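You operate a simulated robot arm through the tools that you are given. There is no shell and no other tool.

The job below is to be done with a simulated robot arm. You get a single attempt, and the scene is never put back.

## Task
Gauge both rings and oil the one that reads green.
Fine: pull the yellow knob to unlock the table first; one drop from the black plunger; both rings stay in their nests.

Only the result counts: the job must be done as asked and must still hold three seconds after the hand-in. Knocking over, shifting, dropping, spilling or breaking anything else fails it.

## Robot
A 7-joint arm with a fingered hand, fixed in place. Base frame: the origin is on the floor under the middle of its stand, x ahead of it, y to its left, z up. Units: m, rad, N and s.
It reaches about 0.76 m from its shoulder. Its first joint turns from -1.204 to 3.002 rad. Payload 3.4 kg.
The tool frame sits at the grasp point between the pads (the TCP): z along the fingers, y along the line on which they close. The tips reach 0.025 m beyond it. The gripper opens to 0.088 m; its body begins 0.029 m behind the TCP. The gripper is a hand of 5 fingers: y runs from the thumb to the fingers, the wrist lies at [-0.013, -0.097, -0.162] in the tool frame.
Orientation is that of the tool frame in the base frame, as [roll, pitch, yaw] about the fixed x, y, z axes, in that order (R = Rz(yaw) Ry(pitch) Rx(roll)). With the fingers straight down and the wrist toward the robot, the tool's x, y and z point along [0, 1, 0], [1, 0, 0] and [0, 0, -1] of the base frame.

## Interface
- The arm moves only by the tool jog_arm. Its argument "rows" is text: rows parted by semicolons, each of 6 numbers parted by spaces: the shift along the tool's x, y, z in cm, then the turn, a rotation vector about the tool's x, y, z in rad. In form: x y z wx wy wz; .... A call has 1 to 20 rows; each row shifts and turns the commanded pose from where the row before left it, along the tool's axes as they then stand. A row lasts 0.2 s, in which the tool goes at most 0.05 m and 0.15 rad; a call with a longer step from one row to the next is refused whole. Where a pose cannot be reached the arm comes as near as it can. A force on the tool above 40 N (or 10 N above the force at the start of the call, whichever is more), or a blocked arm, ends the call early, and 0.2 s more pass. In this call time passes only in rows, and 0.2 s behind the last. The reply holds the time, the measured pose of the TCP, the force on the tool along the base axes, the opening and the grip force, in the units named above and with some noise, with the torque about the TCP (base axes, N m) and any sound that the robot's microphone picked up.
- Cameras (640 x 400 px; columns grow to the right, rows downward): "scene" is fixed at [0.399, -0.649, 1.6307]; the picture's right is [0.97, -0.23, 0.00], its down [-0.15, -0.63, -0.76] and it looks along [0.18, 0.74, -0.65] (base axes); focal length 314 px, centre (320, 200). "wrist" rides on the gripper at [0.059, -0.079, -0.105] in the tool frame; the picture's right is [-0.73, 0.32, -0.61], its down [-0.62, -0.68, 0.38] and it looks along [-0.29, 0.66, 0.70] (tool axes); focal length 234 px, centre (320, 200). There is no depth. A picture from a camera that has moved, and an enlarged one, comes with that camera's place and axes in the base frame and with its lens.
- grab_frame(camera): a new picture of that camera. No time passes.
- raise_lower(by): slides the trunk up (or, below 0, down) by that many m; the arm rides with it, the base frame stays. It gives what a move gives, with no picture.
- curl_fingers(index, middle, ring, little, thumb_bend, thumb_turn): sets how far each is bent, from 0 (flat) to 1 (curled in); at 0.3 the hand is open as for a grip, at 0.7 the pads meet at the TCP. One left out holds its place. A second passes; each finger stops where it meets its share of the squeeze, and holds until it gets a number again. It is the only way to open and close the hand. It gives what a move gives, with no picture; readings hold the bend of each and the force on index, middle, ring, little, thumb and palm. thumb_turn goes from beside the hand (0) to across from the fingers (1), as for a grip.
- inspect(camera, box): a new picture of the part [left, top, right, bottom] of that camera's present view, enlarged. No time passes.
- job_done(): hands the job in; it is judged then, once.

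Nothing tells you positions but the pictures and the camera data. Unless the task says otherwise, let go and move clear before handing in.

The tools are called after "Request:" as a command line: name --argument value ..., lists and objects as JSON in quotes. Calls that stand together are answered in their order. jog_arm: Moves the arm, as the interface text tells. Its arguments: {"type":"object","properties":{"rows":{"type":"string"}},"required":["rows"]} The other tools are called the same way: raise_lower (by) moves the trunk up or down; curl_fingers (index, middle, ring, little, thumb_bend, thumb_turn) moves the fingers one by one; grab_frame (camera) takes a picture; inspect (camera, box) takes an enlarged picture of a part of a camera's view; job_done () hands the job in.

At the start:

```text
time_s: 0.0
tool_pos: [0.547, 0.0312, 1.1283]
tool_rot: [3.141, -0.001, 1.571]
wrist_force: [-1.1, -0.9, 1.1]
torque: [0.01, 0.04, -0.04]
width: 0.0876
gripper_force: 0.1
shape: jaw
bend: [0.3, 0.3, 0.3, 0.3, 0.3, 0.98]
finger forces: [0.1, 0.0, 0.0, 0.0, 0.0, 0.1]
trunk travel left (down, up): [-0.625, 0.315]
```

scene: 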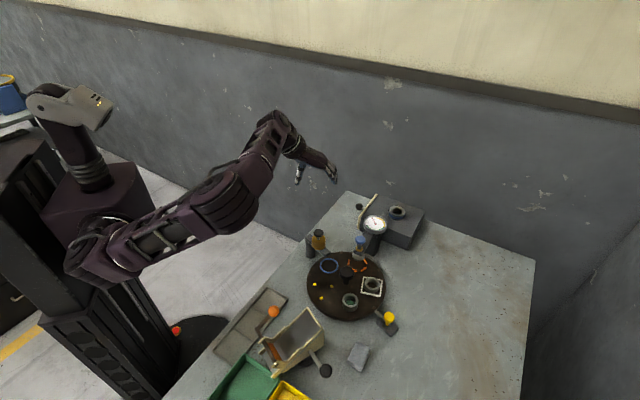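
wrist: 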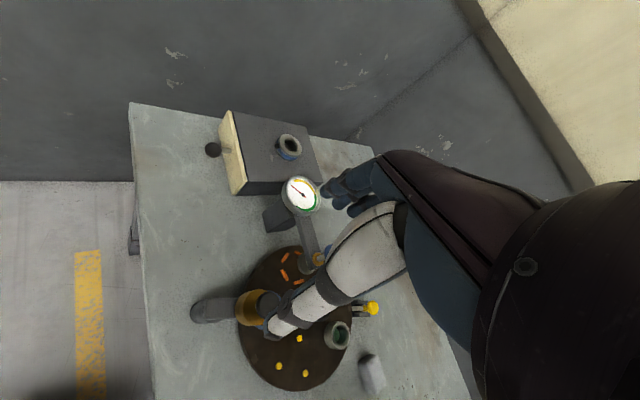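

I see a bench with a dark round turntable that holds ring nests, a dial gauge on a post, a yellow knob and some other parts. I'll enlarge the views to identify each piece before moving.

Request:
inspect --camera "scene" --box '[290, 220, 420, 340]'

Request:
inspect --camera "scene" --box '[330, 180, 440, 270]'

Request:
inspect --camera "scene" --box '[200, 270, 420, 400]'

Request:
inspect --camera "wrist" --box '[180, 120, 420, 400]'

```text
3.33 times, centred on (355, 280) of scene
camera zoom: at [0.399, -0.649, 1.6307], right [0.97, -0.23, 0.0], down [-0.15, -0.63, -0.76], along [0.18, 0.74, -0.65], focal length 1047 px, centre (203, -67)
```

zoom: 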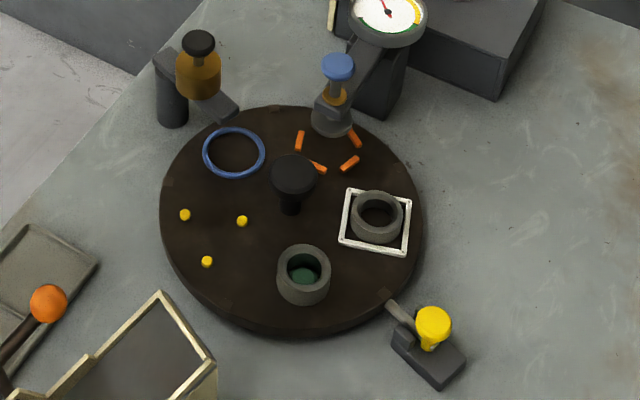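

```text
4.44 times, centred on (385, 225) of scene
camera zoom: at [0.399, -0.649, 1.6307], right [0.97, -0.23, 0.0], down [-0.15, -0.63, -0.76], along [0.18, 0.74, -0.65], focal length 1396 px, centre (31, 89)
```

zoom: 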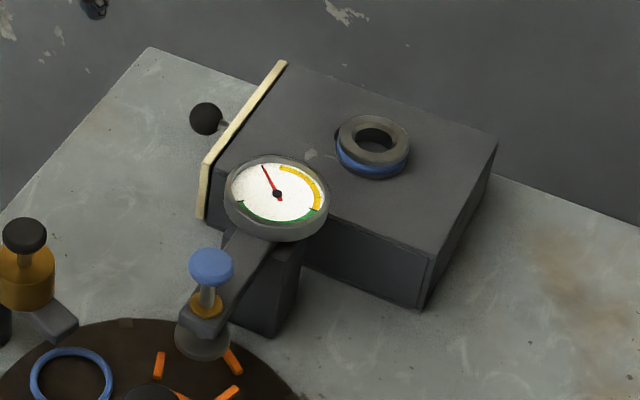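

```text
2.91 times, centred on (310, 335) of scene
camera zoom: at [0.399, -0.649, 1.6307], right [0.97, -0.23, 0.0], down [-0.15, -0.63, -0.76], along [0.18, 0.74, -0.65], focal length 914 px, centre (349, -193)
```

zoom: 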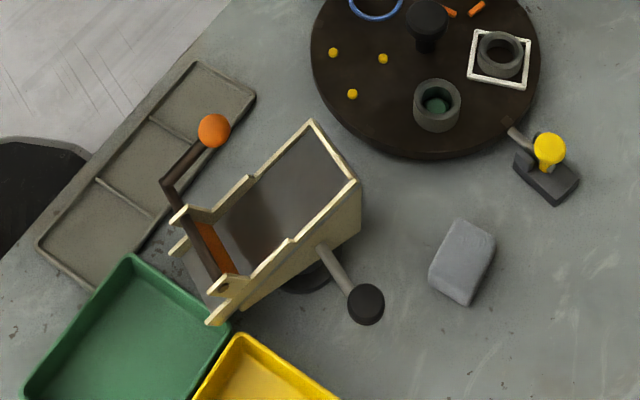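

```text
1.43 times, centred on (300, 260) of wrist
camera zoom: at [0.4661, 0.0893, 1.2334], right [0.32, -0.73, 0.61], down [-0.68, -0.62, -0.39], along [0.66, -0.29, -0.7], focal length 334 px, centre (349, 114)
```

zoom: 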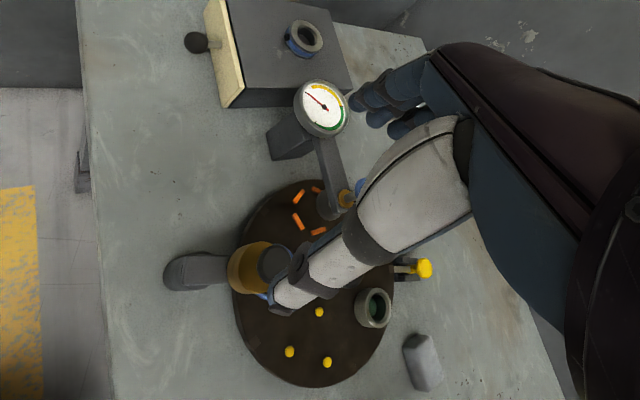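

The bench top seems to be a five-nest turntable with its centre near (0.60, -0.13). The gauge, with its blue plunger, stands at the far side, the oiler with the black plunger is left-rear, and the yellow lock knob is at the front right. I'll enlarge the key parts further before moving.

Request:
inspect --camera "scene" --box '[365, 300, 413, 340]'

Request:
inspect --camera "scene" --box '[300, 220, 348, 265]'

Request:
inspect --camera "scene" --box '[340, 205, 400, 265]'

Request:
inspect --camera "scene" --box '[335, 255, 395, 315]'

Request:
inspect --camera "scene" --box '[250, 95, 350, 195]'

```text
10.00 times, centred on (389, 320) of scene
camera zoom: at [0.399, -0.649, 1.6307], right [0.97, -0.23, 0.0], down [-0.15, -0.63, -0.76], along [0.18, 0.74, -0.65], focal length 3142 px, centre (-370, -1000)
```

zoom: 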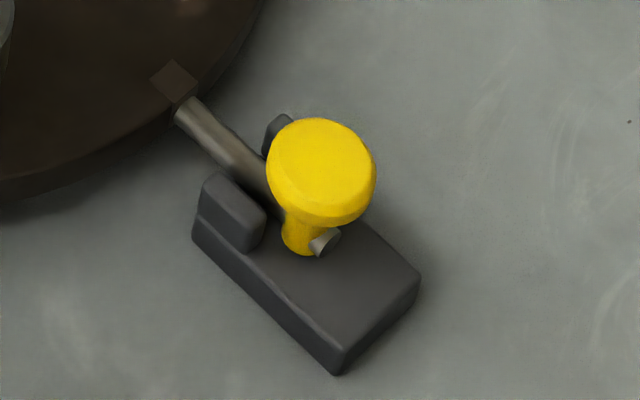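

```text
8.89 times, centred on (324, 242) of scene
camera zoom: at [0.399, -0.649, 1.6307], right [0.97, -0.23, 0.0], down [-0.15, -0.63, -0.76], along [0.18, 0.74, -0.65], focal length 2793 px, centre (284, -178)
```

zoom: 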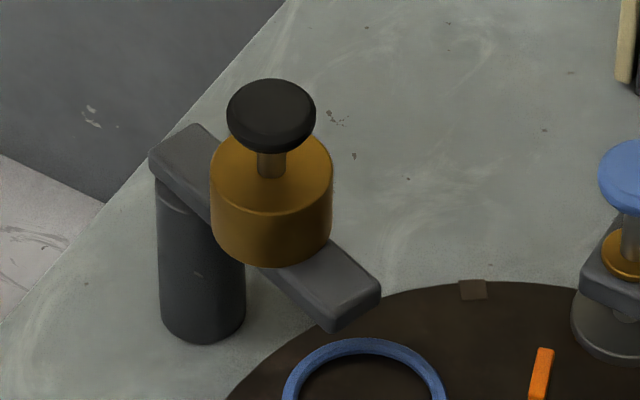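

```text
6.67 times, centred on (370, 235) of scene
camera zoom: at [0.399, -0.649, 1.6307], right [0.97, -0.23, 0.0], down [-0.15, -0.63, -0.76], along [0.18, 0.74, -0.65], focal length 2094 px, centre (-13, -33)
```

zoom: 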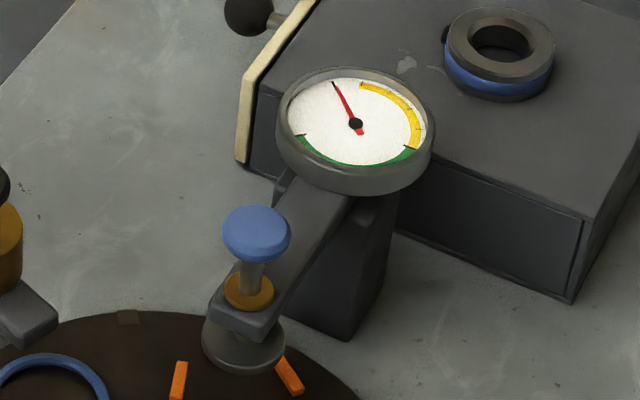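

```text
6.67 times, centred on (365, 285) of scene
camera zoom: at [0.399, -0.649, 1.6307], right [0.97, -0.23, 0.0], down [-0.15, -0.63, -0.76], along [0.18, 0.74, -0.65], focal length 2094 px, centre (20, -367)
```

zoom: 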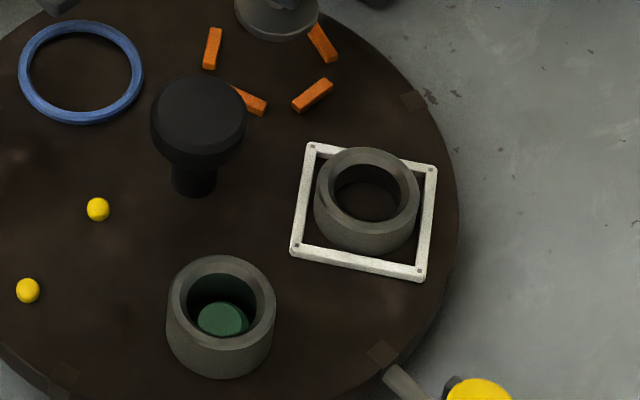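

```text
4.00 times, centred on (300, 145) of scene
camera zoom: at [0.399, -0.649, 1.6307], right [0.97, -0.23, 0.0], down [-0.15, -0.63, -0.76], along [0.18, 0.74, -0.65], focal length 1257 px, centre (400, 420)
```

zoom: 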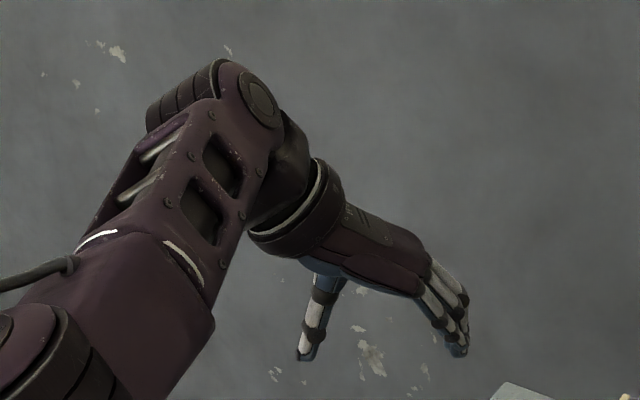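

The rings sit in the green nest (at about 260°) and the white nest (about 332°). The gauge is at about 45°, the oiler spout at about 117°, and the lock bolt slides radially at about -64°. The bench top is near z=0.80. I'll lower the trunk a little and move sideways at a safe height to look at the lock with the wrist camera.

Request:
raise_lower --by -0.08

Request:
jog_arm --rows "-4 0 0 0 0 0; -4 0 0 0 0 0; -4 0 0 0 0 0; -4 0 0 0 0 0; -4 0 0 0 0 0; -4 0 0 0 0 0; -4 0 0 0 0 0"

Request:
grab_frame --camera "scene"

Request:
grab_frame --camera "wrist"

```text
time_s: 1.2
tool_pos: [0.5463, 0.0312, 1.0475]
tool_rot: [3.14, -0.002, 1.572]
wrist_force: [-0.5, -0.5, -1.2]
torque: [0.0, -0.01, 0.04]
width: 0.0875
gripper_force: 0.0
shape: jaw
bend: [0.3, 0.3, 0.3, 0.3, 0.3, 0.98]
finger forces: [0.0, 0.0, 0.0, 0.0, 0.2, 0.0]
trunk travel left (down, up): [-0.545, 0.395]
```

```text
time_s: 2.8
tool_pos: [0.5436, -0.2527, 1.0456]
tool_rot: [-3.141, -0.003, 1.572]
wrist_force: [-0.2, -0.3, 0.9]
torque: [0.03, 0.01, 0.0]
width: 0.0877
gripper_force: 0.1
shape: jaw
bend: [0.3, 0.3, 0.3, 0.3, 0.3, 0.98]
finger forces: [0.1, 0.1, 0.0, 0.1, 0.0, 0.0]
trunk travel left (down, up): [-0.545, 0.395]
```

```text
taken
```

scene: 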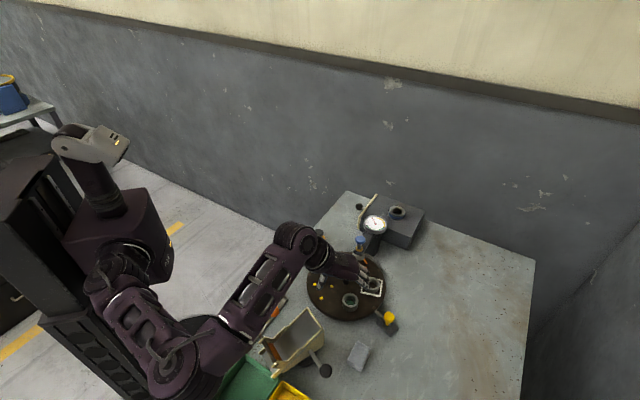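

```text
taken
camera wrist: at [0.4633, -0.1934, 1.151], right [0.32, -0.73, 0.61], down [-0.68, -0.62, -0.39], along [0.66, -0.29, -0.7], focal length 234 px, centre (320, 200)
```

wrist: 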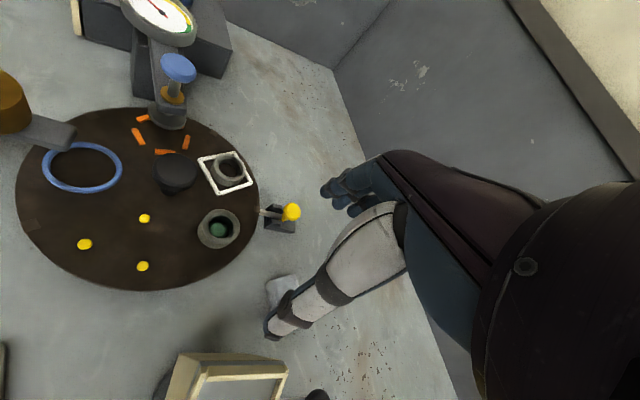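

The wrist view shows the whole turntable clearly, but the elbow has swung low near the green bin. I'll zoom in on the lock, gauge, oiler and elbow to fix heights before going further.

Request:
inspect --camera "wrist" --box '[180, 130, 340, 260]'

Request:
inspect --camera "wrist" --box '[0, 0, 240, 200]'

Request:
inspect --camera "scene" --box '[60, 210, 400, 400]'

```text
3.08 times, centred on (260, 195) of wrist
camera zoom: at [0.4633, -0.1934, 1.151], right [0.32, -0.73, 0.61], down [-0.68, -0.62, -0.39], along [0.66, -0.29, -0.7], focal length 720 px, centre (505, 215)
```

zoom: 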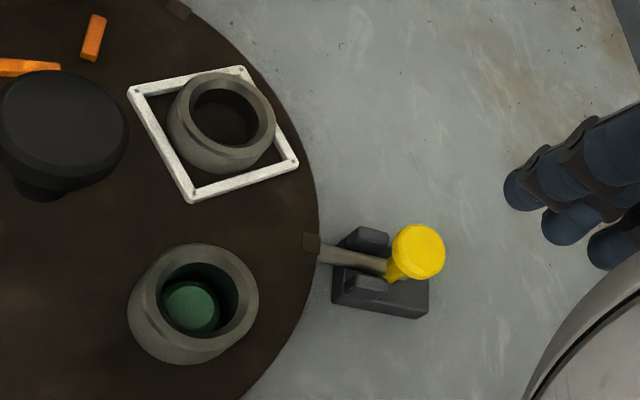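

```text
2.00 times, centred on (120, 100) of wrist
camera zoom: at [0.4633, -0.1934, 1.151], right [0.32, -0.73, 0.61], down [-0.68, -0.62, -0.39], along [0.66, -0.29, -0.7], focal length 468 px, centre (720, 400)
```

zoom: 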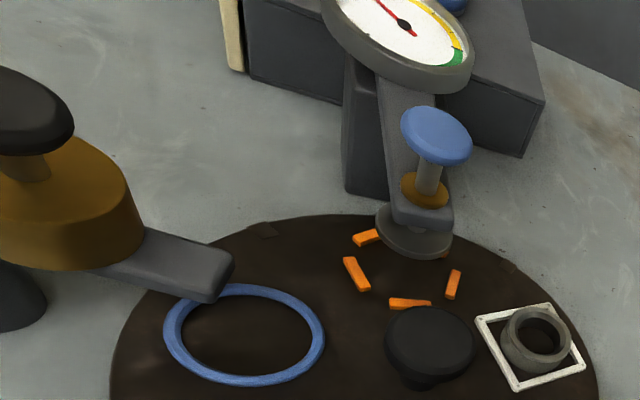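

```text
1.88 times, centred on (230, 305) of scene
camera zoom: at [0.399, -0.649, 1.6307], right [0.97, -0.23, 0.0], down [-0.15, -0.63, -0.76], along [0.18, 0.74, -0.65], focal length 591 px, centre (489, 2)
```

zoom: 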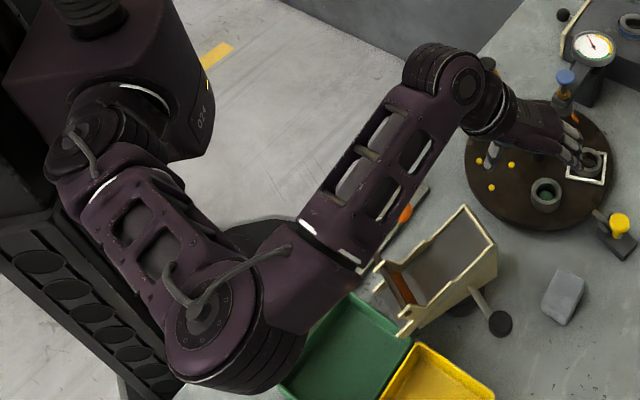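

I place the lock knob cap at about (0.674, -0.277, 0.870), the centre knob top at (0.605, -0.132, 0.893) and the blue plunger top at (0.658, -0.079, 0.960). I'll move above the lock knob and turn the hand so that closing runs along the bolt's pull direction.

Request:
jog_arm --rows "-0.6 3.25 0 0 0 0; -0.6 3.25 0 0 0 0; -0.6 3.25 0 0 0 0; -0.6 3.25 0 0 0 0; 0 0 0 0 0 0.14; 0 0 0 0 0 0.14; 0 0 0 0 0 0.14; 0 0 0 0 0 0.14; 0 0 0 0 0 0.14; 0 0 0 0 0 0.14; 0 0 0 0 0 0.14; 0 0 0 0 0 0.14"

Request:
grab_frame --camera "scene"

Request:
grab_frame --camera "wrist"

```text
time_s: 5.4
tool_pos: [0.6738, -0.2714, 1.0497]
tool_rot: [3.138, -0.011, 0.453]
wrist_force: [-0.8, -0.1, 0.4]
torque: [0.0, 0.01, 0.01]
width: 0.0879
gripper_force: 0.0
shape: jaw
bend: [0.3, 0.3, 0.3, 0.3, 0.3, 0.98]
finger forces: [0.0, 0.1, 0.0, 0.0, 0.1, 0.1]
out of reach, approached as far as the arm can: row 12
trunk travel left (down, up): [-0.545, 0.395]
```

```text
taken
```

scene: 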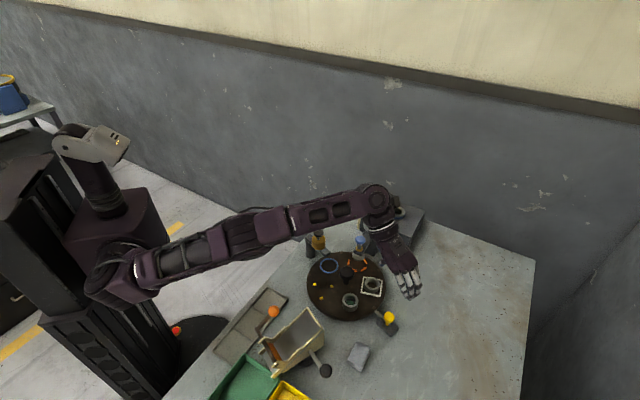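

```text
taken
camera wrist: at [0.6896, -0.1739, 1.1559], right [-0.52, -0.61, 0.6], down [-0.86, 0.34, -0.39], along [0.03, -0.72, -0.7], focal length 234 px, centre (320, 200)
```

wrist: 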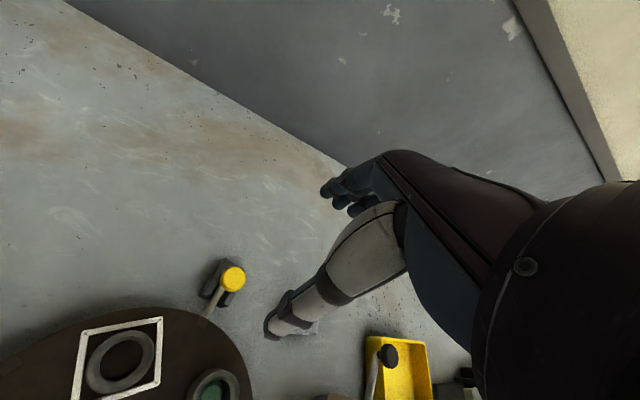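

The hand is now above the lock with its closing axis along the bolt, and the arm is nearly straight but clear of everything. I'll narrow the grip and come partway down, then check alignment.

Request:
curl_fingers --index 0.45 --middle 0.45 --ring 0.45 --little 0.45 --thumb_bend 0.45

Request:
jog_arm --rows "0 0 2.5 0 0 0; 0 0 2.5 0 0 0; 0 0 2.5 0 0 0; 0 0 2.5 0 0 0"

Request:
grab_frame --camera "scene"

Request:
inspect --camera "scene" --box '[330, 180, 470, 340]'

Request:
grab_frame --camera "wrist"

```text
time_s: 6.4
tool_pos: [0.6724, -0.2713, 1.0491]
tool_rot: [3.14, -0.008, 0.455]
wrist_force: [0.6, -0.1, 0.4]
torque: [-0.01, 0.0, 0.0]
width: 0.0531
gripper_force: 0.1
shape: fingers
bend: [0.45, 0.45, 0.45, 0.45, 0.45, 0.98]
finger forces: [0.0, 0.0, 0.0, 0.1, 0.1, 0.0]
trunk travel left (down, up): [-0.545, 0.395]
```

```text
time_s: 7.4
tool_pos: [0.6736, -0.2714, 0.9505]
tool_rot: [3.141, -0.002, 0.451]
wrist_force: [0.2, -0.2, 0.4]
torque: [-0.01, -0.02, 0.01]
width: 0.0533
gripper_force: 0.1
shape: fingers
bend: [0.45, 0.45, 0.45, 0.45, 0.45, 0.98]
finger forces: [0.0, 0.0, 0.1, 0.1, 0.0, 0.0]
trunk travel left (down, up): [-0.545, 0.395]
```

```text
taken
```

scene: 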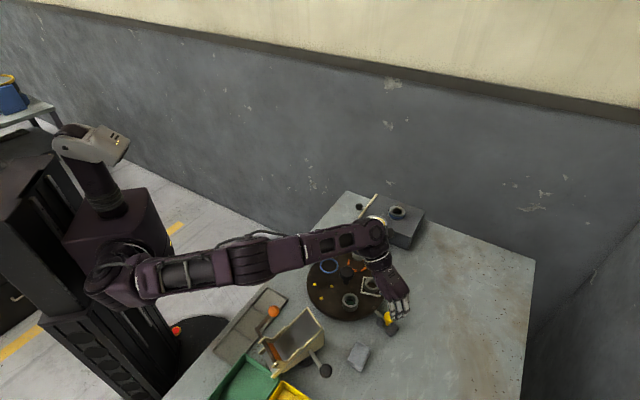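

```text
2.50 times, centred on (400, 260) of scene
camera zoom: at [0.399, -0.649, 1.6307], right [0.97, -0.23, 0.0], down [-0.15, -0.63, -0.76], along [0.18, 0.74, -0.65], focal length 785 px, centre (120, 50)
```

zoom: 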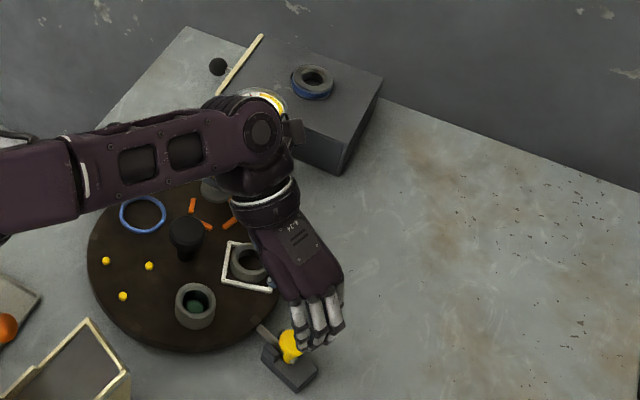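

```text
taken
camera wrist: at [0.6912, -0.1739, 1.0547], right [-0.51, -0.61, 0.61], down [-0.86, 0.34, -0.38], along [0.03, -0.72, -0.7], focal length 234 px, centre (320, 200)
```

wrist: 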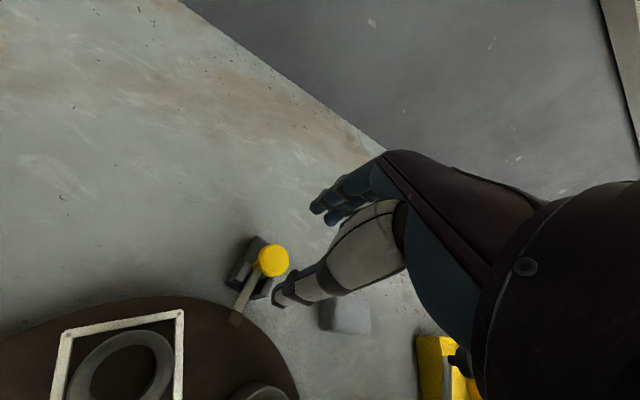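

The knob sits about 5 mm outward of the grasp point and the hand is well aligned. I'll make that correction and lower until the fingertips straddle the cap.

Request:
jog_arm --rows "-0.2 0.4 1.5 0 0 0; 0 0 2 0 0 0; 0 0 1.7 0 0 0; 0 0 1.4 0 0 0"

Request:
inspect --camera "scene" --box '[350, 270, 430, 340]'

Request:
inspect --camera "wrist" --box '[200, 140, 420, 320]'

```text
time_s: 8.4
tool_pos: [0.6746, -0.2751, 0.8828]
tool_rot: [-3.139, -0.003, 0.45]
wrist_force: [0.9, -0.5, 0.3]
torque: [0.0, 0.05, 0.0]
width: 0.053
gripper_force: 0.1
shape: fingers
bend: [0.45, 0.45, 0.45, 0.45, 0.45, 0.98]
finger forces: [0.0, 0.0, 0.1, 0.0, 0.1, 0.0]
trunk travel left (down, up): [-0.545, 0.395]
```

```text
5.71 times, centred on (390, 305) of scene
camera zoom: at [0.399, -0.649, 1.6307], right [0.97, -0.23, 0.0], down [-0.15, -0.63, -0.76], along [0.18, 0.74, -0.65], focal length 1795 px, centre (-80, -400)
```

zoom: 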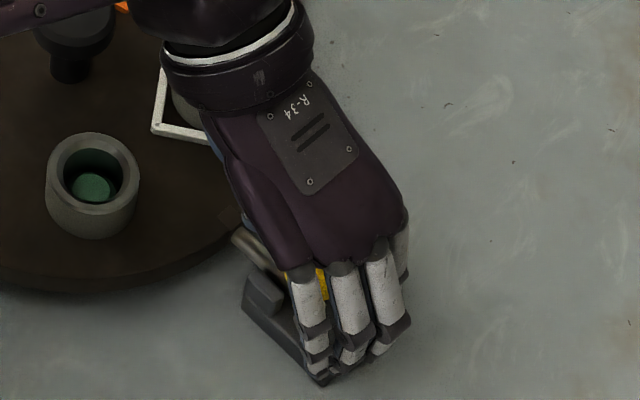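

```text
2.22 times, centred on (310, 230) of wrist
camera zoom: at [0.6911, -0.1786, 0.9889], right [-0.51, -0.61, 0.61], down [-0.86, 0.34, -0.38], along [0.03, -0.72, -0.7], focal length 520 px, centre (342, 133)
```

zoom: 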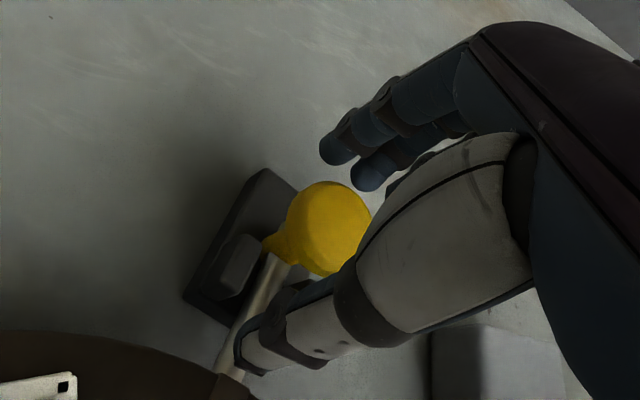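

The cap sits between thumb and index as intended, with the thumb on the table side over the bolt. I'll close thumb, index and middle on it.

Request:
curl_fingers --index 0.66 --middle 0.66 --thumb_bend 0.66

Request:
inspect --camera "wrist" --box '[200, 140, 420, 320]'

Request:
inspect --camera "scene" --box '[350, 270, 430, 340]'

```text
time_s: 9.4
tool_pos: [0.6728, -0.2764, 0.8826]
tool_rot: [-3.141, 0.0, 0.45]
wrist_force: [1.3, -2.7, -0.1]
torque: [-0.03, 0.02, 0.02]
width: 0.0175
gripper_force: 4.4
shape: fingers
bend: [0.61, 0.63, 0.45, 0.45, 0.62, 0.97]
finger forces: [3.7, 2.4, 0.1, 0.0, 2.8, 0.1]
trunk travel left (down, up): [-0.545, 0.395]
```

```text
2.22 times, centred on (310, 230) of wrist
camera zoom: at [0.6913, -0.1793, 0.9887], right [-0.51, -0.61, 0.61], down [-0.86, 0.34, -0.38], along [0.03, -0.72, -0.7], focal length 520 px, centre (342, 133)
```

zoom: 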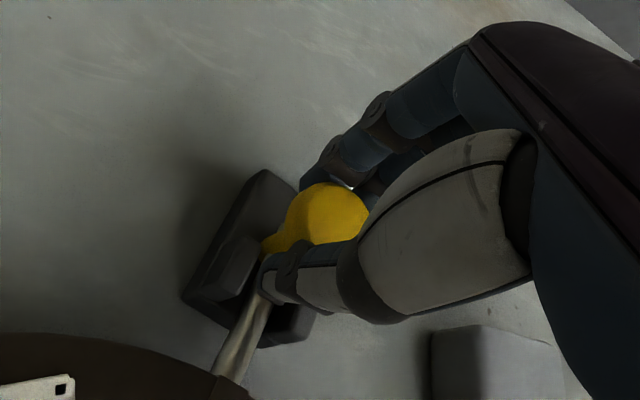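

```text
5.71 times, centred on (390, 305) of scene
camera zoom: at [0.399, -0.649, 1.6307], right [0.97, -0.23, 0.0], down [-0.15, -0.63, -0.76], along [0.18, 0.74, -0.65], focal length 1795 px, centre (-80, -400)
```

zoom: 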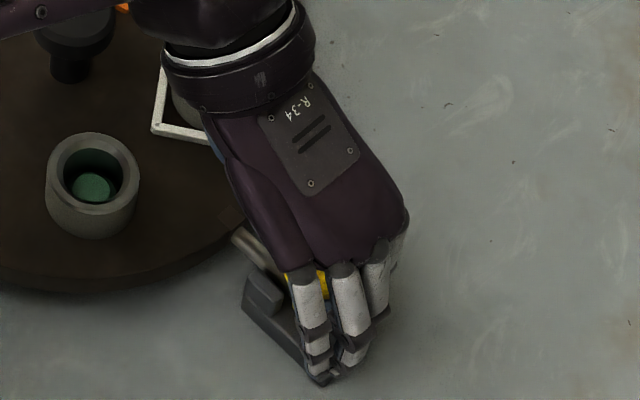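

I have a firm hold on the cap (about 4 N). Now I'll pull it radially outward in small steps.

Request:
jog_arm --rows "0 0.4 0 0 0 0; 0 0.4 0 0 0 0; 0 0.4 0 0 0 0; 0 0.4 0 0 0 0"

Request:
inspect --camera "wrist" --box '[200, 140, 420, 320]'

Request:
inspect --camera "scene" --box '[350, 270, 430, 340]'

```text
time_s: 10.4
tool_pos: [0.6817, -0.2906, 0.8839]
tool_rot: [-3.138, -0.004, 0.452]
wrist_force: [-1.1, 0.8, -3.7]
torque: [0.05, -0.01, 0.01]
width: 0.0174
gripper_force: 4.1
shape: fingers
bend: [0.62, 0.64, 0.45, 0.45, 0.61, 0.97]
finger forces: [2.7, 1.7, 0.0, 0.0, 4.3, 0.1]
trunk travel left (down, up): [-0.545, 0.395]
```

```text
2.22 times, centred on (310, 230) of wrist
camera zoom: at [0.6985, -0.1935, 0.9888], right [-0.51, -0.61, 0.61], down [-0.86, 0.34, -0.38], along [0.03, -0.72, -0.7], focal length 520 px, centre (342, 133)
```

zoom: 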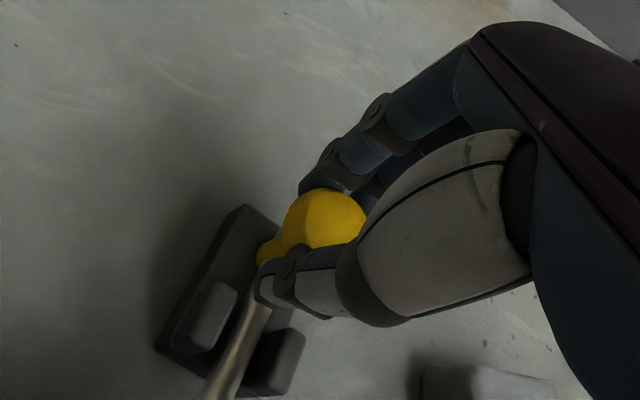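

```text
5.71 times, centred on (390, 305) of scene
camera zoom: at [0.399, -0.649, 1.6307], right [0.97, -0.23, 0.0], down [-0.15, -0.63, -0.76], along [0.18, 0.74, -0.65], focal length 1795 px, centre (-80, -400)
```

zoom: 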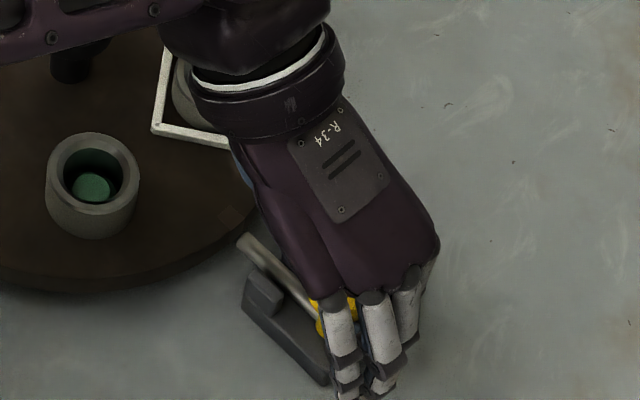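

The bolt followed easily and its end is now just clear of the rim. I'll pull a bit further to find the end stop.

Request:
jog_arm --rows "0 0.3 0 0 0 0; 0 0.3 0 0 0 0; 0 0.3 0 0 0 0"

Request:
inspect --camera "scene" --box '[350, 270, 430, 340]'

Request:
inspect --camera "wrist" --box '[200, 140, 420, 320]'

```text
time_s: 11.2
tool_pos: [0.6847, -0.2951, 0.8853]
tool_rot: [-3.141, -0.001, 0.452]
wrist_force: [-4.1, 8.8, 0.2]
torque: [0.12, 0.05, 0.02]
width: 0.0205
gripper_force: 4.0
shape: fingers
bend: [0.66, 0.66, 0.45, 0.45, 0.57, 0.97]
finger forces: [0.0, 0.0, 0.1, 0.0, 8.5, 0.0]
trunk travel left (down, up): [-0.545, 0.395]
```

```text
5.71 times, centred on (390, 305) of scene
camera zoom: at [0.399, -0.649, 1.6307], right [0.97, -0.23, 0.0], down [-0.15, -0.63, -0.76], along [0.18, 0.74, -0.65], focal length 1795 px, centre (-80, -400)
```

zoom: 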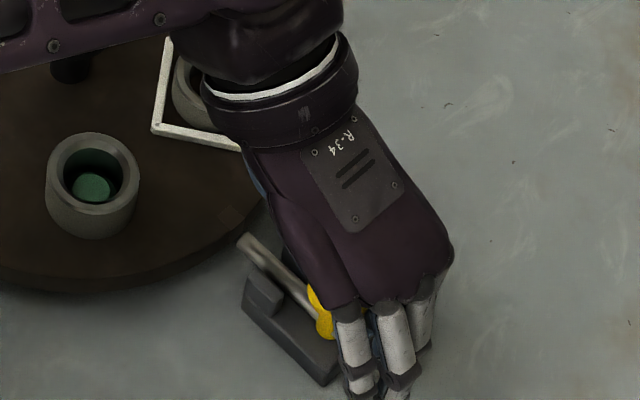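

```text
2.22 times, centred on (310, 230) of wrist
camera zoom: at [0.7018, -0.1994, 0.99], right [-0.51, -0.61, 0.61], down [-0.86, 0.34, -0.38], along [0.03, -0.72, -0.7], focal length 520 px, centre (342, 133)
```

zoom: 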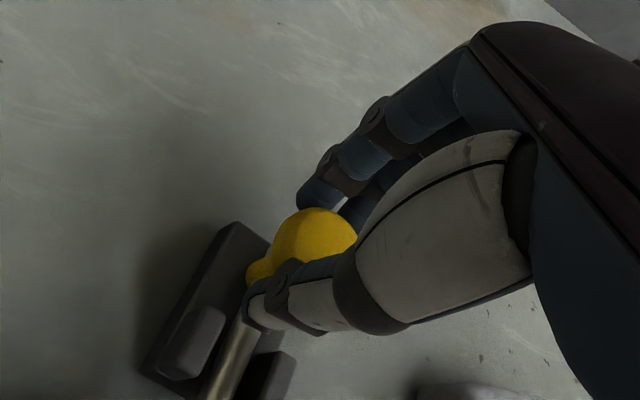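

The end stop is reached (about 9 N on the thumb). I'll open the fingers and see whether the bolt stays out.

Request:
curl_fingers --index 0.42 --middle 0.42 --thumb_bend 0.42

Request:
inspect --camera "scene" --box '[350, 270, 430, 340]'

Request:
inspect --camera "wrist" --box '[200, 140, 420, 320]'

```text
time_s: 12.2
tool_pos: [0.6858, -0.2975, 0.8838]
tool_rot: [-3.139, -0.002, 0.45]
wrist_force: [-0.6, -0.4, -0.7]
torque: [-0.01, 0.01, 0.02]
width: 0.0586
gripper_force: 0.1
shape: fingers
bend: [0.42, 0.42, 0.45, 0.45, 0.42, 0.97]
finger forces: [0.1, 0.1, 0.0, 0.1, 0.0, 0.1]
trunk travel left (down, up): [-0.545, 0.395]
```

```text
5.71 times, centred on (390, 305) of scene
camera zoom: at [0.399, -0.649, 1.6307], right [0.97, -0.23, 0.0], down [-0.15, -0.63, -0.76], along [0.18, 0.74, -0.65], focal length 1795 px, centre (-80, -400)
```

zoom: 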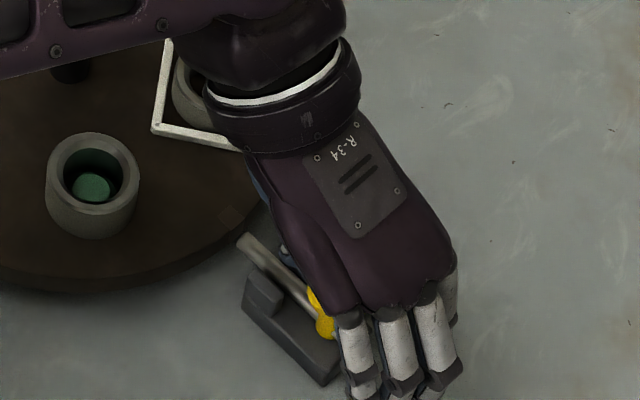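

```text
2.22 times, centred on (310, 230) of wrist
camera zoom: at [0.7021, -0.2018, 0.9893], right [-0.51, -0.61, 0.61], down [-0.86, 0.34, -0.38], along [0.03, -0.72, -0.7], focal length 520 px, centre (342, 133)
```

zoom: 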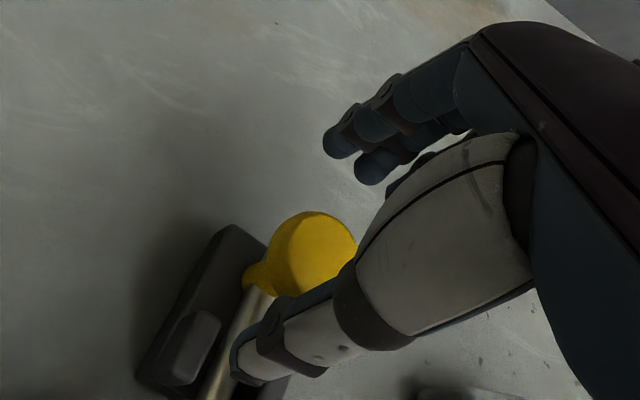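

The bolt stays out with its tip clear of the rim. I'll rise straight up and clear, then view the table.

Request:
jog_arm --rows "0 -0.3 -2 0 0 0; 0 0 -2.5 0 0 0; 0 0 -3 0 0 0; 0 0 -3 0 0 0; 0 0 -3 0 0 0"

Request:
inspect --camera "scene" --box '[290, 200, 450, 340]'

Request:
grab_frame --camera "wrist"

```text
time_s: 13.4
tool_pos: [0.681, -0.294, 1.0183]
tool_rot: [-3.142, -0.003, 0.452]
wrist_force: [-0.4, 0.8, -0.2]
torque: [0.03, 0.0, 0.03]
width: 0.0586
gripper_force: 0.1
shape: fingers
bend: [0.42, 0.42, 0.45, 0.45, 0.42, 0.97]
finger forces: [0.0, 0.0, 0.1, 0.1, 0.1, 0.1]
trunk travel left (down, up): [-0.545, 0.395]
```

```text
2.86 times, centred on (370, 270) of scene
camera zoom: at [0.399, -0.649, 1.6307], right [0.97, -0.23, 0.0], down [-0.15, -0.63, -0.76], along [0.18, 0.74, -0.65], focal length 898 px, centre (177, 0)
```

zoom: 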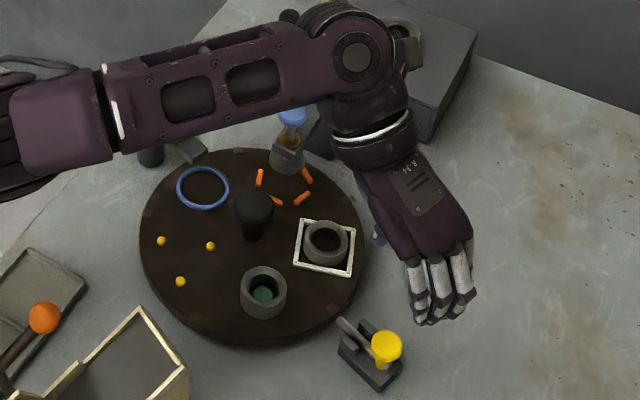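

```text
taken
camera wrist: at [0.6984, -0.1974, 1.1224], right [-0.51, -0.61, 0.61], down [-0.86, 0.34, -0.39], along [0.03, -0.72, -0.7], focal length 234 px, centre (320, 200)
```

wrist: 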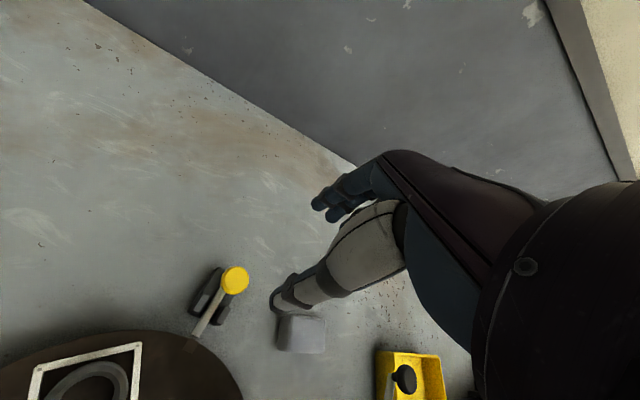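

The lock is out and the table is free. The index finger opposes the thumb, with the other fingers offset to one side, so I'll keep this hand heading and move over the centre knob at (0.605, -0.132). Then I'll turn the table counter-clockwise, which brings the white-nest ring to the gauge.

Request:
jog_arm --rows "0.05 -3.6 0 0 0 0; 0.05 -3.6 0 0 0 0; 0.05 -3.6 0 0 0 0; 0.05 -3.6 0 0 0 0; 0 -3.5 0 0 0 0"

Request:
curl_fingers --index 0.38 --middle 0.38 --ring 0.38 --little 0.38 --thumb_bend 0.38

Request:
inspect --camera "scene" --box '[260, 170, 450, 340]'

Request:
grab_frame --camera "wrist"

```text
time_s: 14.6
tool_pos: [0.6058, -0.1342, 1.0193]
tool_rot: [3.141, -0.001, 0.451]
wrist_force: [0.6, -0.1, -0.5]
torque: [-0.04, -0.02, -0.06]
width: 0.0587
gripper_force: 0.0
shape: fingers
bend: [0.42, 0.42, 0.45, 0.45, 0.42, 0.97]
finger forces: [0.0, 0.1, 0.0, 0.0, 0.0, 0.1]
trunk travel left (down, up): [-0.545, 0.395]
```

```text
time_s: 15.6
tool_pos: [0.6066, -0.1353, 1.0186]
tool_rot: [-3.14, -0.002, 0.451]
wrist_force: [0.4, 0.2, 0.2]
torque: [-0.02, 0.0, 0.02]
width: 0.0674
gripper_force: 0.0
shape: fingers
bend: [0.38, 0.38, 0.38, 0.38, 0.38, 0.97]
finger forces: [0.0, 0.0, 0.1, 0.1, 0.0, 0.0]
trunk travel left (down, up): [-0.545, 0.395]
```

```text
2.35 times, centred on (355, 255) of scene
camera zoom: at [0.399, -0.649, 1.6307], right [0.97, -0.23, 0.0], down [-0.15, -0.63, -0.76], along [0.18, 0.74, -0.65], focal length 739 px, centre (238, 71)
```

zoom: 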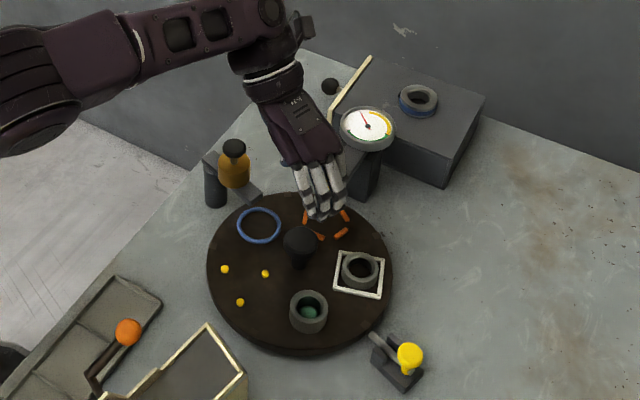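

```text
taken
camera wrist: at [0.6234, -0.0382, 1.1248], right [-0.51, -0.61, 0.61], down [-0.86, 0.34, -0.38], along [0.03, -0.72, -0.7], focal length 234 px, centre (320, 200)
```

wrist: 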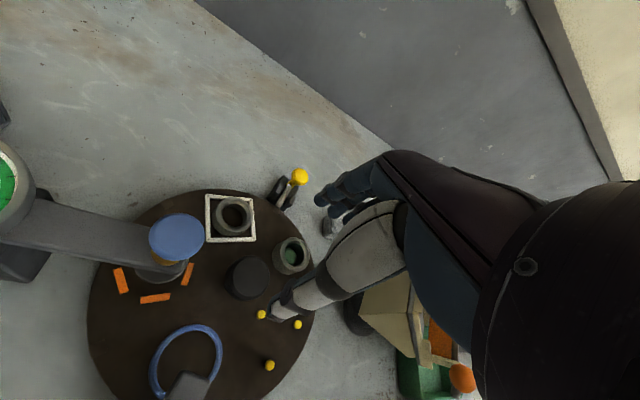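

The knob shows within a few millimetres of where I had it, and the gauge and oiler look clear of the hand's path. I'll centre and lower onto the knob.

Request:
jog_arm --rows "-0.05 -0.3 2.5 0 0 0; 0 0 2.5 0 0 0; 0 0 2.5 0 0 0"

Request:
inspect --camera "scene" --box '[290, 200, 400, 300]'

Request:
grab_frame --camera "wrist"

```text
time_s: 16.4
tool_pos: [0.604, -0.1327, 0.9422]
tool_rot: [-3.14, 0.0, 0.451]
wrist_force: [-0.6, -0.7, -0.2]
torque: [-0.01, -0.02, 0.0]
width: 0.0672
gripper_force: 0.0
shape: fingers
bend: [0.38, 0.38, 0.38, 0.38, 0.38, 0.97]
finger forces: [0.1, 0.0, 0.0, 0.1, 0.0, 0.0]
trunk travel left (down, up): [-0.545, 0.395]
```

```text
4.00 times, centred on (345, 250) of scene
camera zoom: at [0.399, -0.649, 1.6307], right [0.97, -0.23, 0.0], down [-0.15, -0.63, -0.76], along [0.18, 0.74, -0.65], focal length 1257 px, centre (220, 0)
```

zoom: 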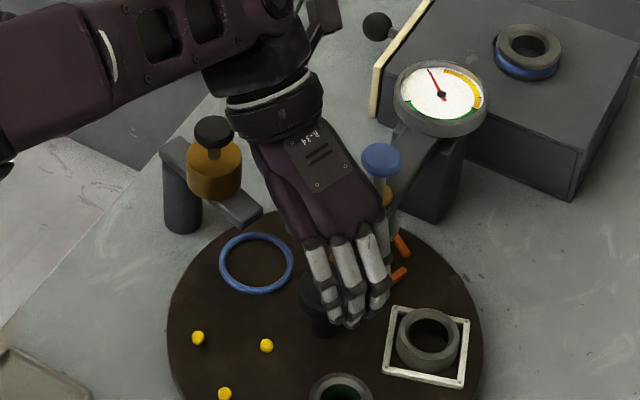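

```text
taken
camera wrist: at [0.622, -0.0363, 1.0478], right [-0.51, -0.61, 0.61], down [-0.86, 0.34, -0.38], along [0.03, -0.72, -0.7], focal length 234 px, centre (320, 200)
```

wrist: 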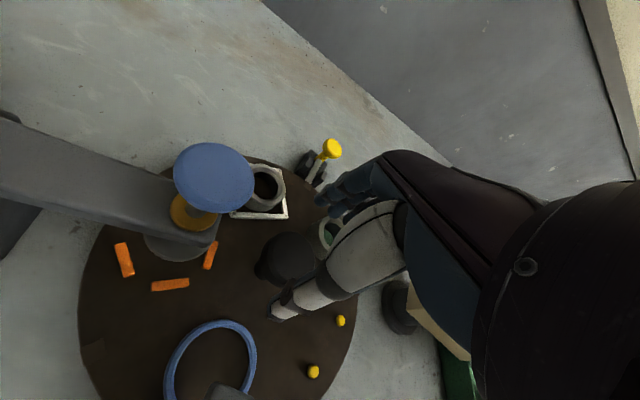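

It's centred over the knob and clear of the gauge plunger. I'll lower the last 4 cm and grip.

Request:
jog_arm --rows "0 0 1.5 0 0 0; 0 0 1.5 0 0 0; 0 0 1.1 0 0 0"

Request:
curl_fingers --index 0.62 --middle 0.62 --thumb_bend 0.62

Request:
inspect --camera "scene" --box '[290, 200, 400, 300]'

Request:
grab_frame --camera "wrist"

```text
time_s: 17.2
tool_pos: [0.6057, -0.1303, 0.9018]
tool_rot: [-3.14, -0.002, 0.451]
wrist_force: [-0.1, 0.7, -0.8]
torque: [0.02, -0.01, -0.02]
width: 0.0675
gripper_force: 0.1
shape: fingers
bend: [0.38, 0.38, 0.38, 0.38, 0.38, 0.97]
finger forces: [0.0, 0.1, 0.0, 0.0, 0.1, 0.1]
trunk travel left (down, up): [-0.545, 0.395]
```

```text
time_s: 18.2
tool_pos: [0.6067, -0.1311, 0.9034]
tool_rot: [-3.139, -0.002, 0.451]
wrist_force: [3.2, -2.9, -1.1]
torque: [-0.02, -0.01, 0.0]
width: 0.0286
gripper_force: 5.4
shape: fingers
bend: [0.56, 0.57, 0.38, 0.38, 0.57, 0.97]
finger forces: [4.2, 3.2, 0.1, 0.0, 3.4, 0.0]
trunk travel left (down, up): [-0.545, 0.395]
```

```text
4.00 times, centred on (345, 250) of scene
camera zoom: at [0.399, -0.649, 1.6307], right [0.97, -0.23, 0.0], down [-0.15, -0.63, -0.76], along [0.18, 0.74, -0.65], focal length 1257 px, centre (220, 0)
```

zoom: 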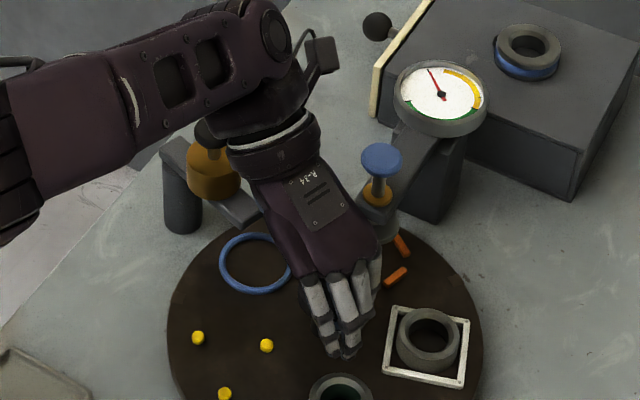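

```text
taken
camera wrist: at [0.623, -0.035, 1.0079], right [-0.51, -0.61, 0.61], down [-0.86, 0.34, -0.38], along [0.03, -0.72, -0.7], focal length 234 px, centre (320, 200)
```

wrist: 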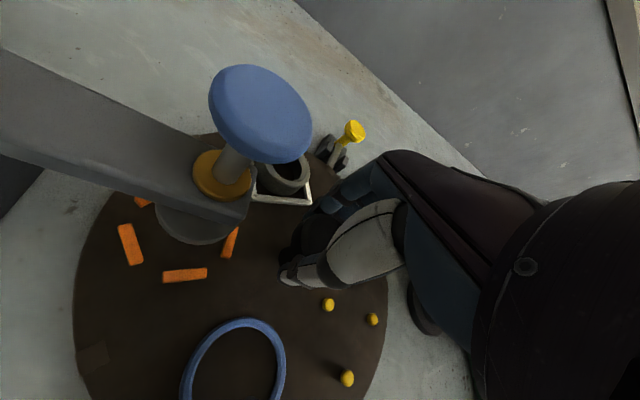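

The knob is gripped with about 5 N. I'll start with a slow counter-clockwise turn and check that the table follows.

Request:
jog_arm --rows "0 0 0 0 0 -0.07; 0 0 0 0 0 -0.07; 0 0 0 0 0 -0.07; 0 0 0 0 0 -0.07"

Request:
inspect --camera "scene" --box '[290, 200, 420, 330]'

```text
time_s: 19.2
tool_pos: [0.606, -0.131, 0.902]
tool_rot: [-3.139, -0.002, 0.73]
wrist_force: [-0.7, -2.4, -3.6]
torque: [0.03, 0.01, -0.09]
width: 0.0271
gripper_force: 5.3
shape: fingers
bend: [0.57, 0.58, 0.38, 0.38, 0.58, 0.96]
finger forces: [2.7, 4.1, 0.0, 0.0, 4.2, 0.0]
trunk travel left (down, up): [-0.545, 0.395]
```

```text
3.08 times, centred on (355, 265) of scene
camera zoom: at [0.399, -0.649, 1.6307], right [0.97, -0.23, 0.0], down [-0.15, -0.63, -0.76], along [0.18, 0.74, -0.65], focal length 967 px, centre (212, 0)
```

zoom: 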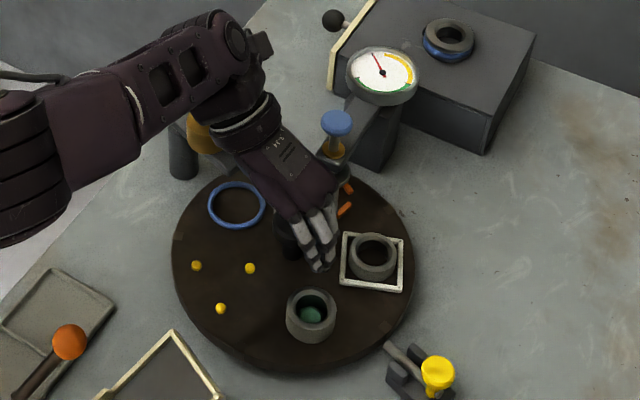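

The table has followed only about 3° of the hand's 16°, so the fingers are slipping on the knob. I'll squeeze harder and read the forces.

Request:
curl_fingers --index 0.8 --middle 0.8 --thumb_bend 0.8

Request:
inspect --camera "scene" --box '[290, 200, 420, 330]'

Request:
inspect --camera "wrist" --box '[200, 100, 440, 360]'

```text
time_s: 20.2
tool_pos: [0.6054, -0.1302, 0.9024]
tool_rot: [-3.139, -0.001, 0.731]
wrist_force: [-1.2, -1.3, -10.8]
torque: [0.0, 0.09, -0.03]
width: 0.0197
gripper_force: 17.3
shape: fingers
bend: [0.71, 0.61, 0.38, 0.38, 0.63, 0.94]
finger forces: [11.9, 7.5, 0.0, 0.0, 16.1, 0.0]
trunk travel left (down, up): [-0.545, 0.395]
```

```text
3.08 times, centred on (355, 265) of scene
camera zoom: at [0.399, -0.649, 1.6307], right [0.97, -0.23, 0.0], down [-0.15, -0.63, -0.76], along [0.18, 0.74, -0.65], focal length 967 px, centre (212, 0)
```

zoom: 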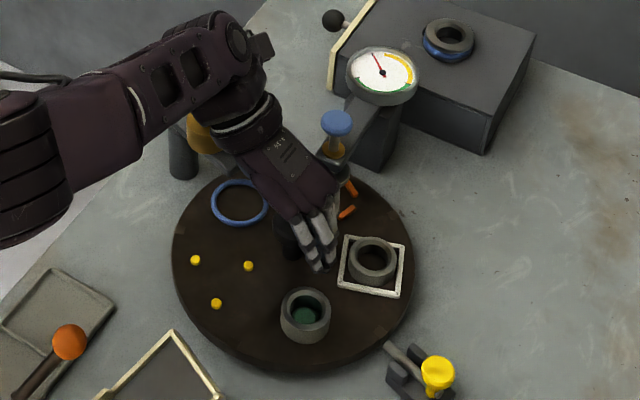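

```text
1.54 times, centred on (320, 230) of wrist
camera zoom: at [0.5965, -0.033, 1.0067], right [-0.32, -0.73, 0.61], down [-0.92, 0.09, -0.38], along [0.22, -0.68, -0.7], focal length 360 px, centre (320, 154)
```

zoom: 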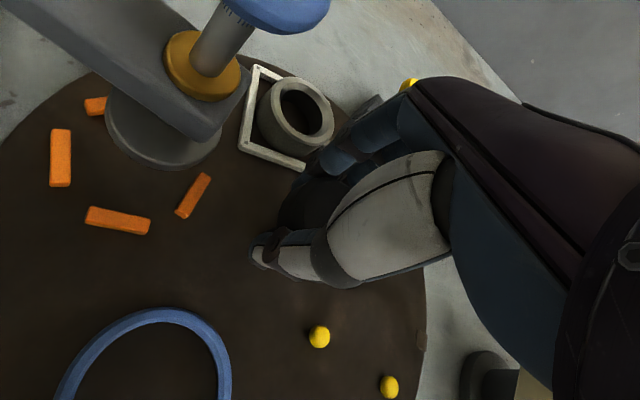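

The harder squeeze let the index slip under the knob's head, and the table settled back into an index detent. I'll release, return the heading, raise slightly so the pads meet the head's widest part, and centre the knob between index and middle.

Request:
curl_fingers --index 0.38 --middle 0.38 --thumb_bend 0.38

Request:
jog_arm --rows "0 0 -0.5 0 0 0.07; 0 0 0 0 0 0.07; 0 0 0 0 0 0.07; 0.4 0 0 0 0 0.07; 0.4 0 0 0 0 0"

Request:
inspect --camera "wrist" --box '[200, 100, 440, 360]'

Request:
inspect --camera "scene" --box '[310, 220, 400, 310]'

```text
time_s: 21.2
tool_pos: [0.6053, -0.1303, 0.9037]
tool_rot: [3.141, -0.002, 0.728]
wrist_force: [0.1, 0.1, -0.6]
torque: [0.06, -0.02, 0.01]
width: 0.0675
gripper_force: 0.1
shape: fingers
bend: [0.38, 0.38, 0.38, 0.38, 0.38, 0.97]
finger forces: [0.0, 0.1, 0.0, 0.1, 0.1, 0.1]
trunk travel left (down, up): [-0.545, 0.395]
```

```text
time_s: 22.4
tool_pos: [0.6126, -0.1268, 0.9087]
tool_rot: [-3.141, -0.001, 0.449]
wrist_force: [0.4, 0.0, 0.5]
torque: [0.0, -0.01, -0.02]
width: 0.0676
gripper_force: 0.1
shape: fingers
bend: [0.38, 0.38, 0.38, 0.38, 0.38, 0.97]
finger forces: [0.0, 0.0, 0.0, 0.0, 0.0, 0.0]
trunk travel left (down, up): [-0.545, 0.395]
```

```text
1.54 times, centred on (320, 230) of wrist
camera zoom: at [0.6299, -0.0308, 1.0137], right [-0.51, -0.61, 0.61], down [-0.86, 0.34, -0.38], along [0.03, -0.72, -0.7], focal length 360 px, centre (320, 154)
```

zoom: 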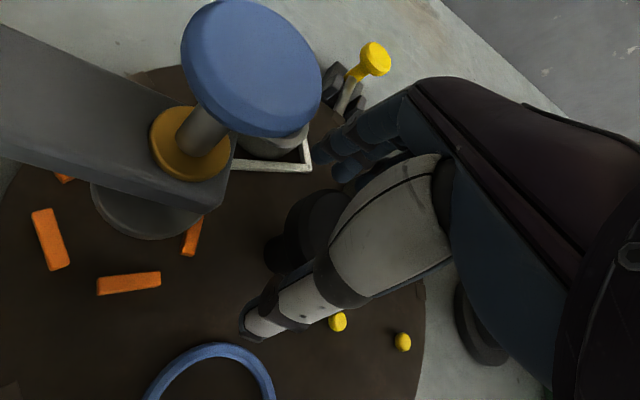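

```text
4.44 times, centred on (355, 265) of scene
camera zoom: at [0.399, -0.649, 1.6307], right [0.97, -0.23, 0.0], down [-0.15, -0.63, -0.76], along [0.18, 0.74, -0.65], focal length 1396 px, centre (164, -89)
```

zoom: 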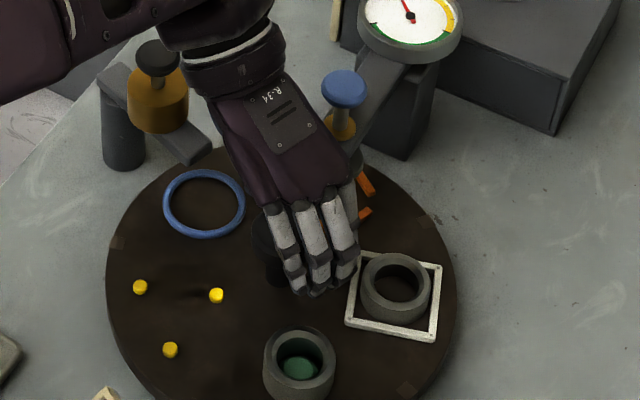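

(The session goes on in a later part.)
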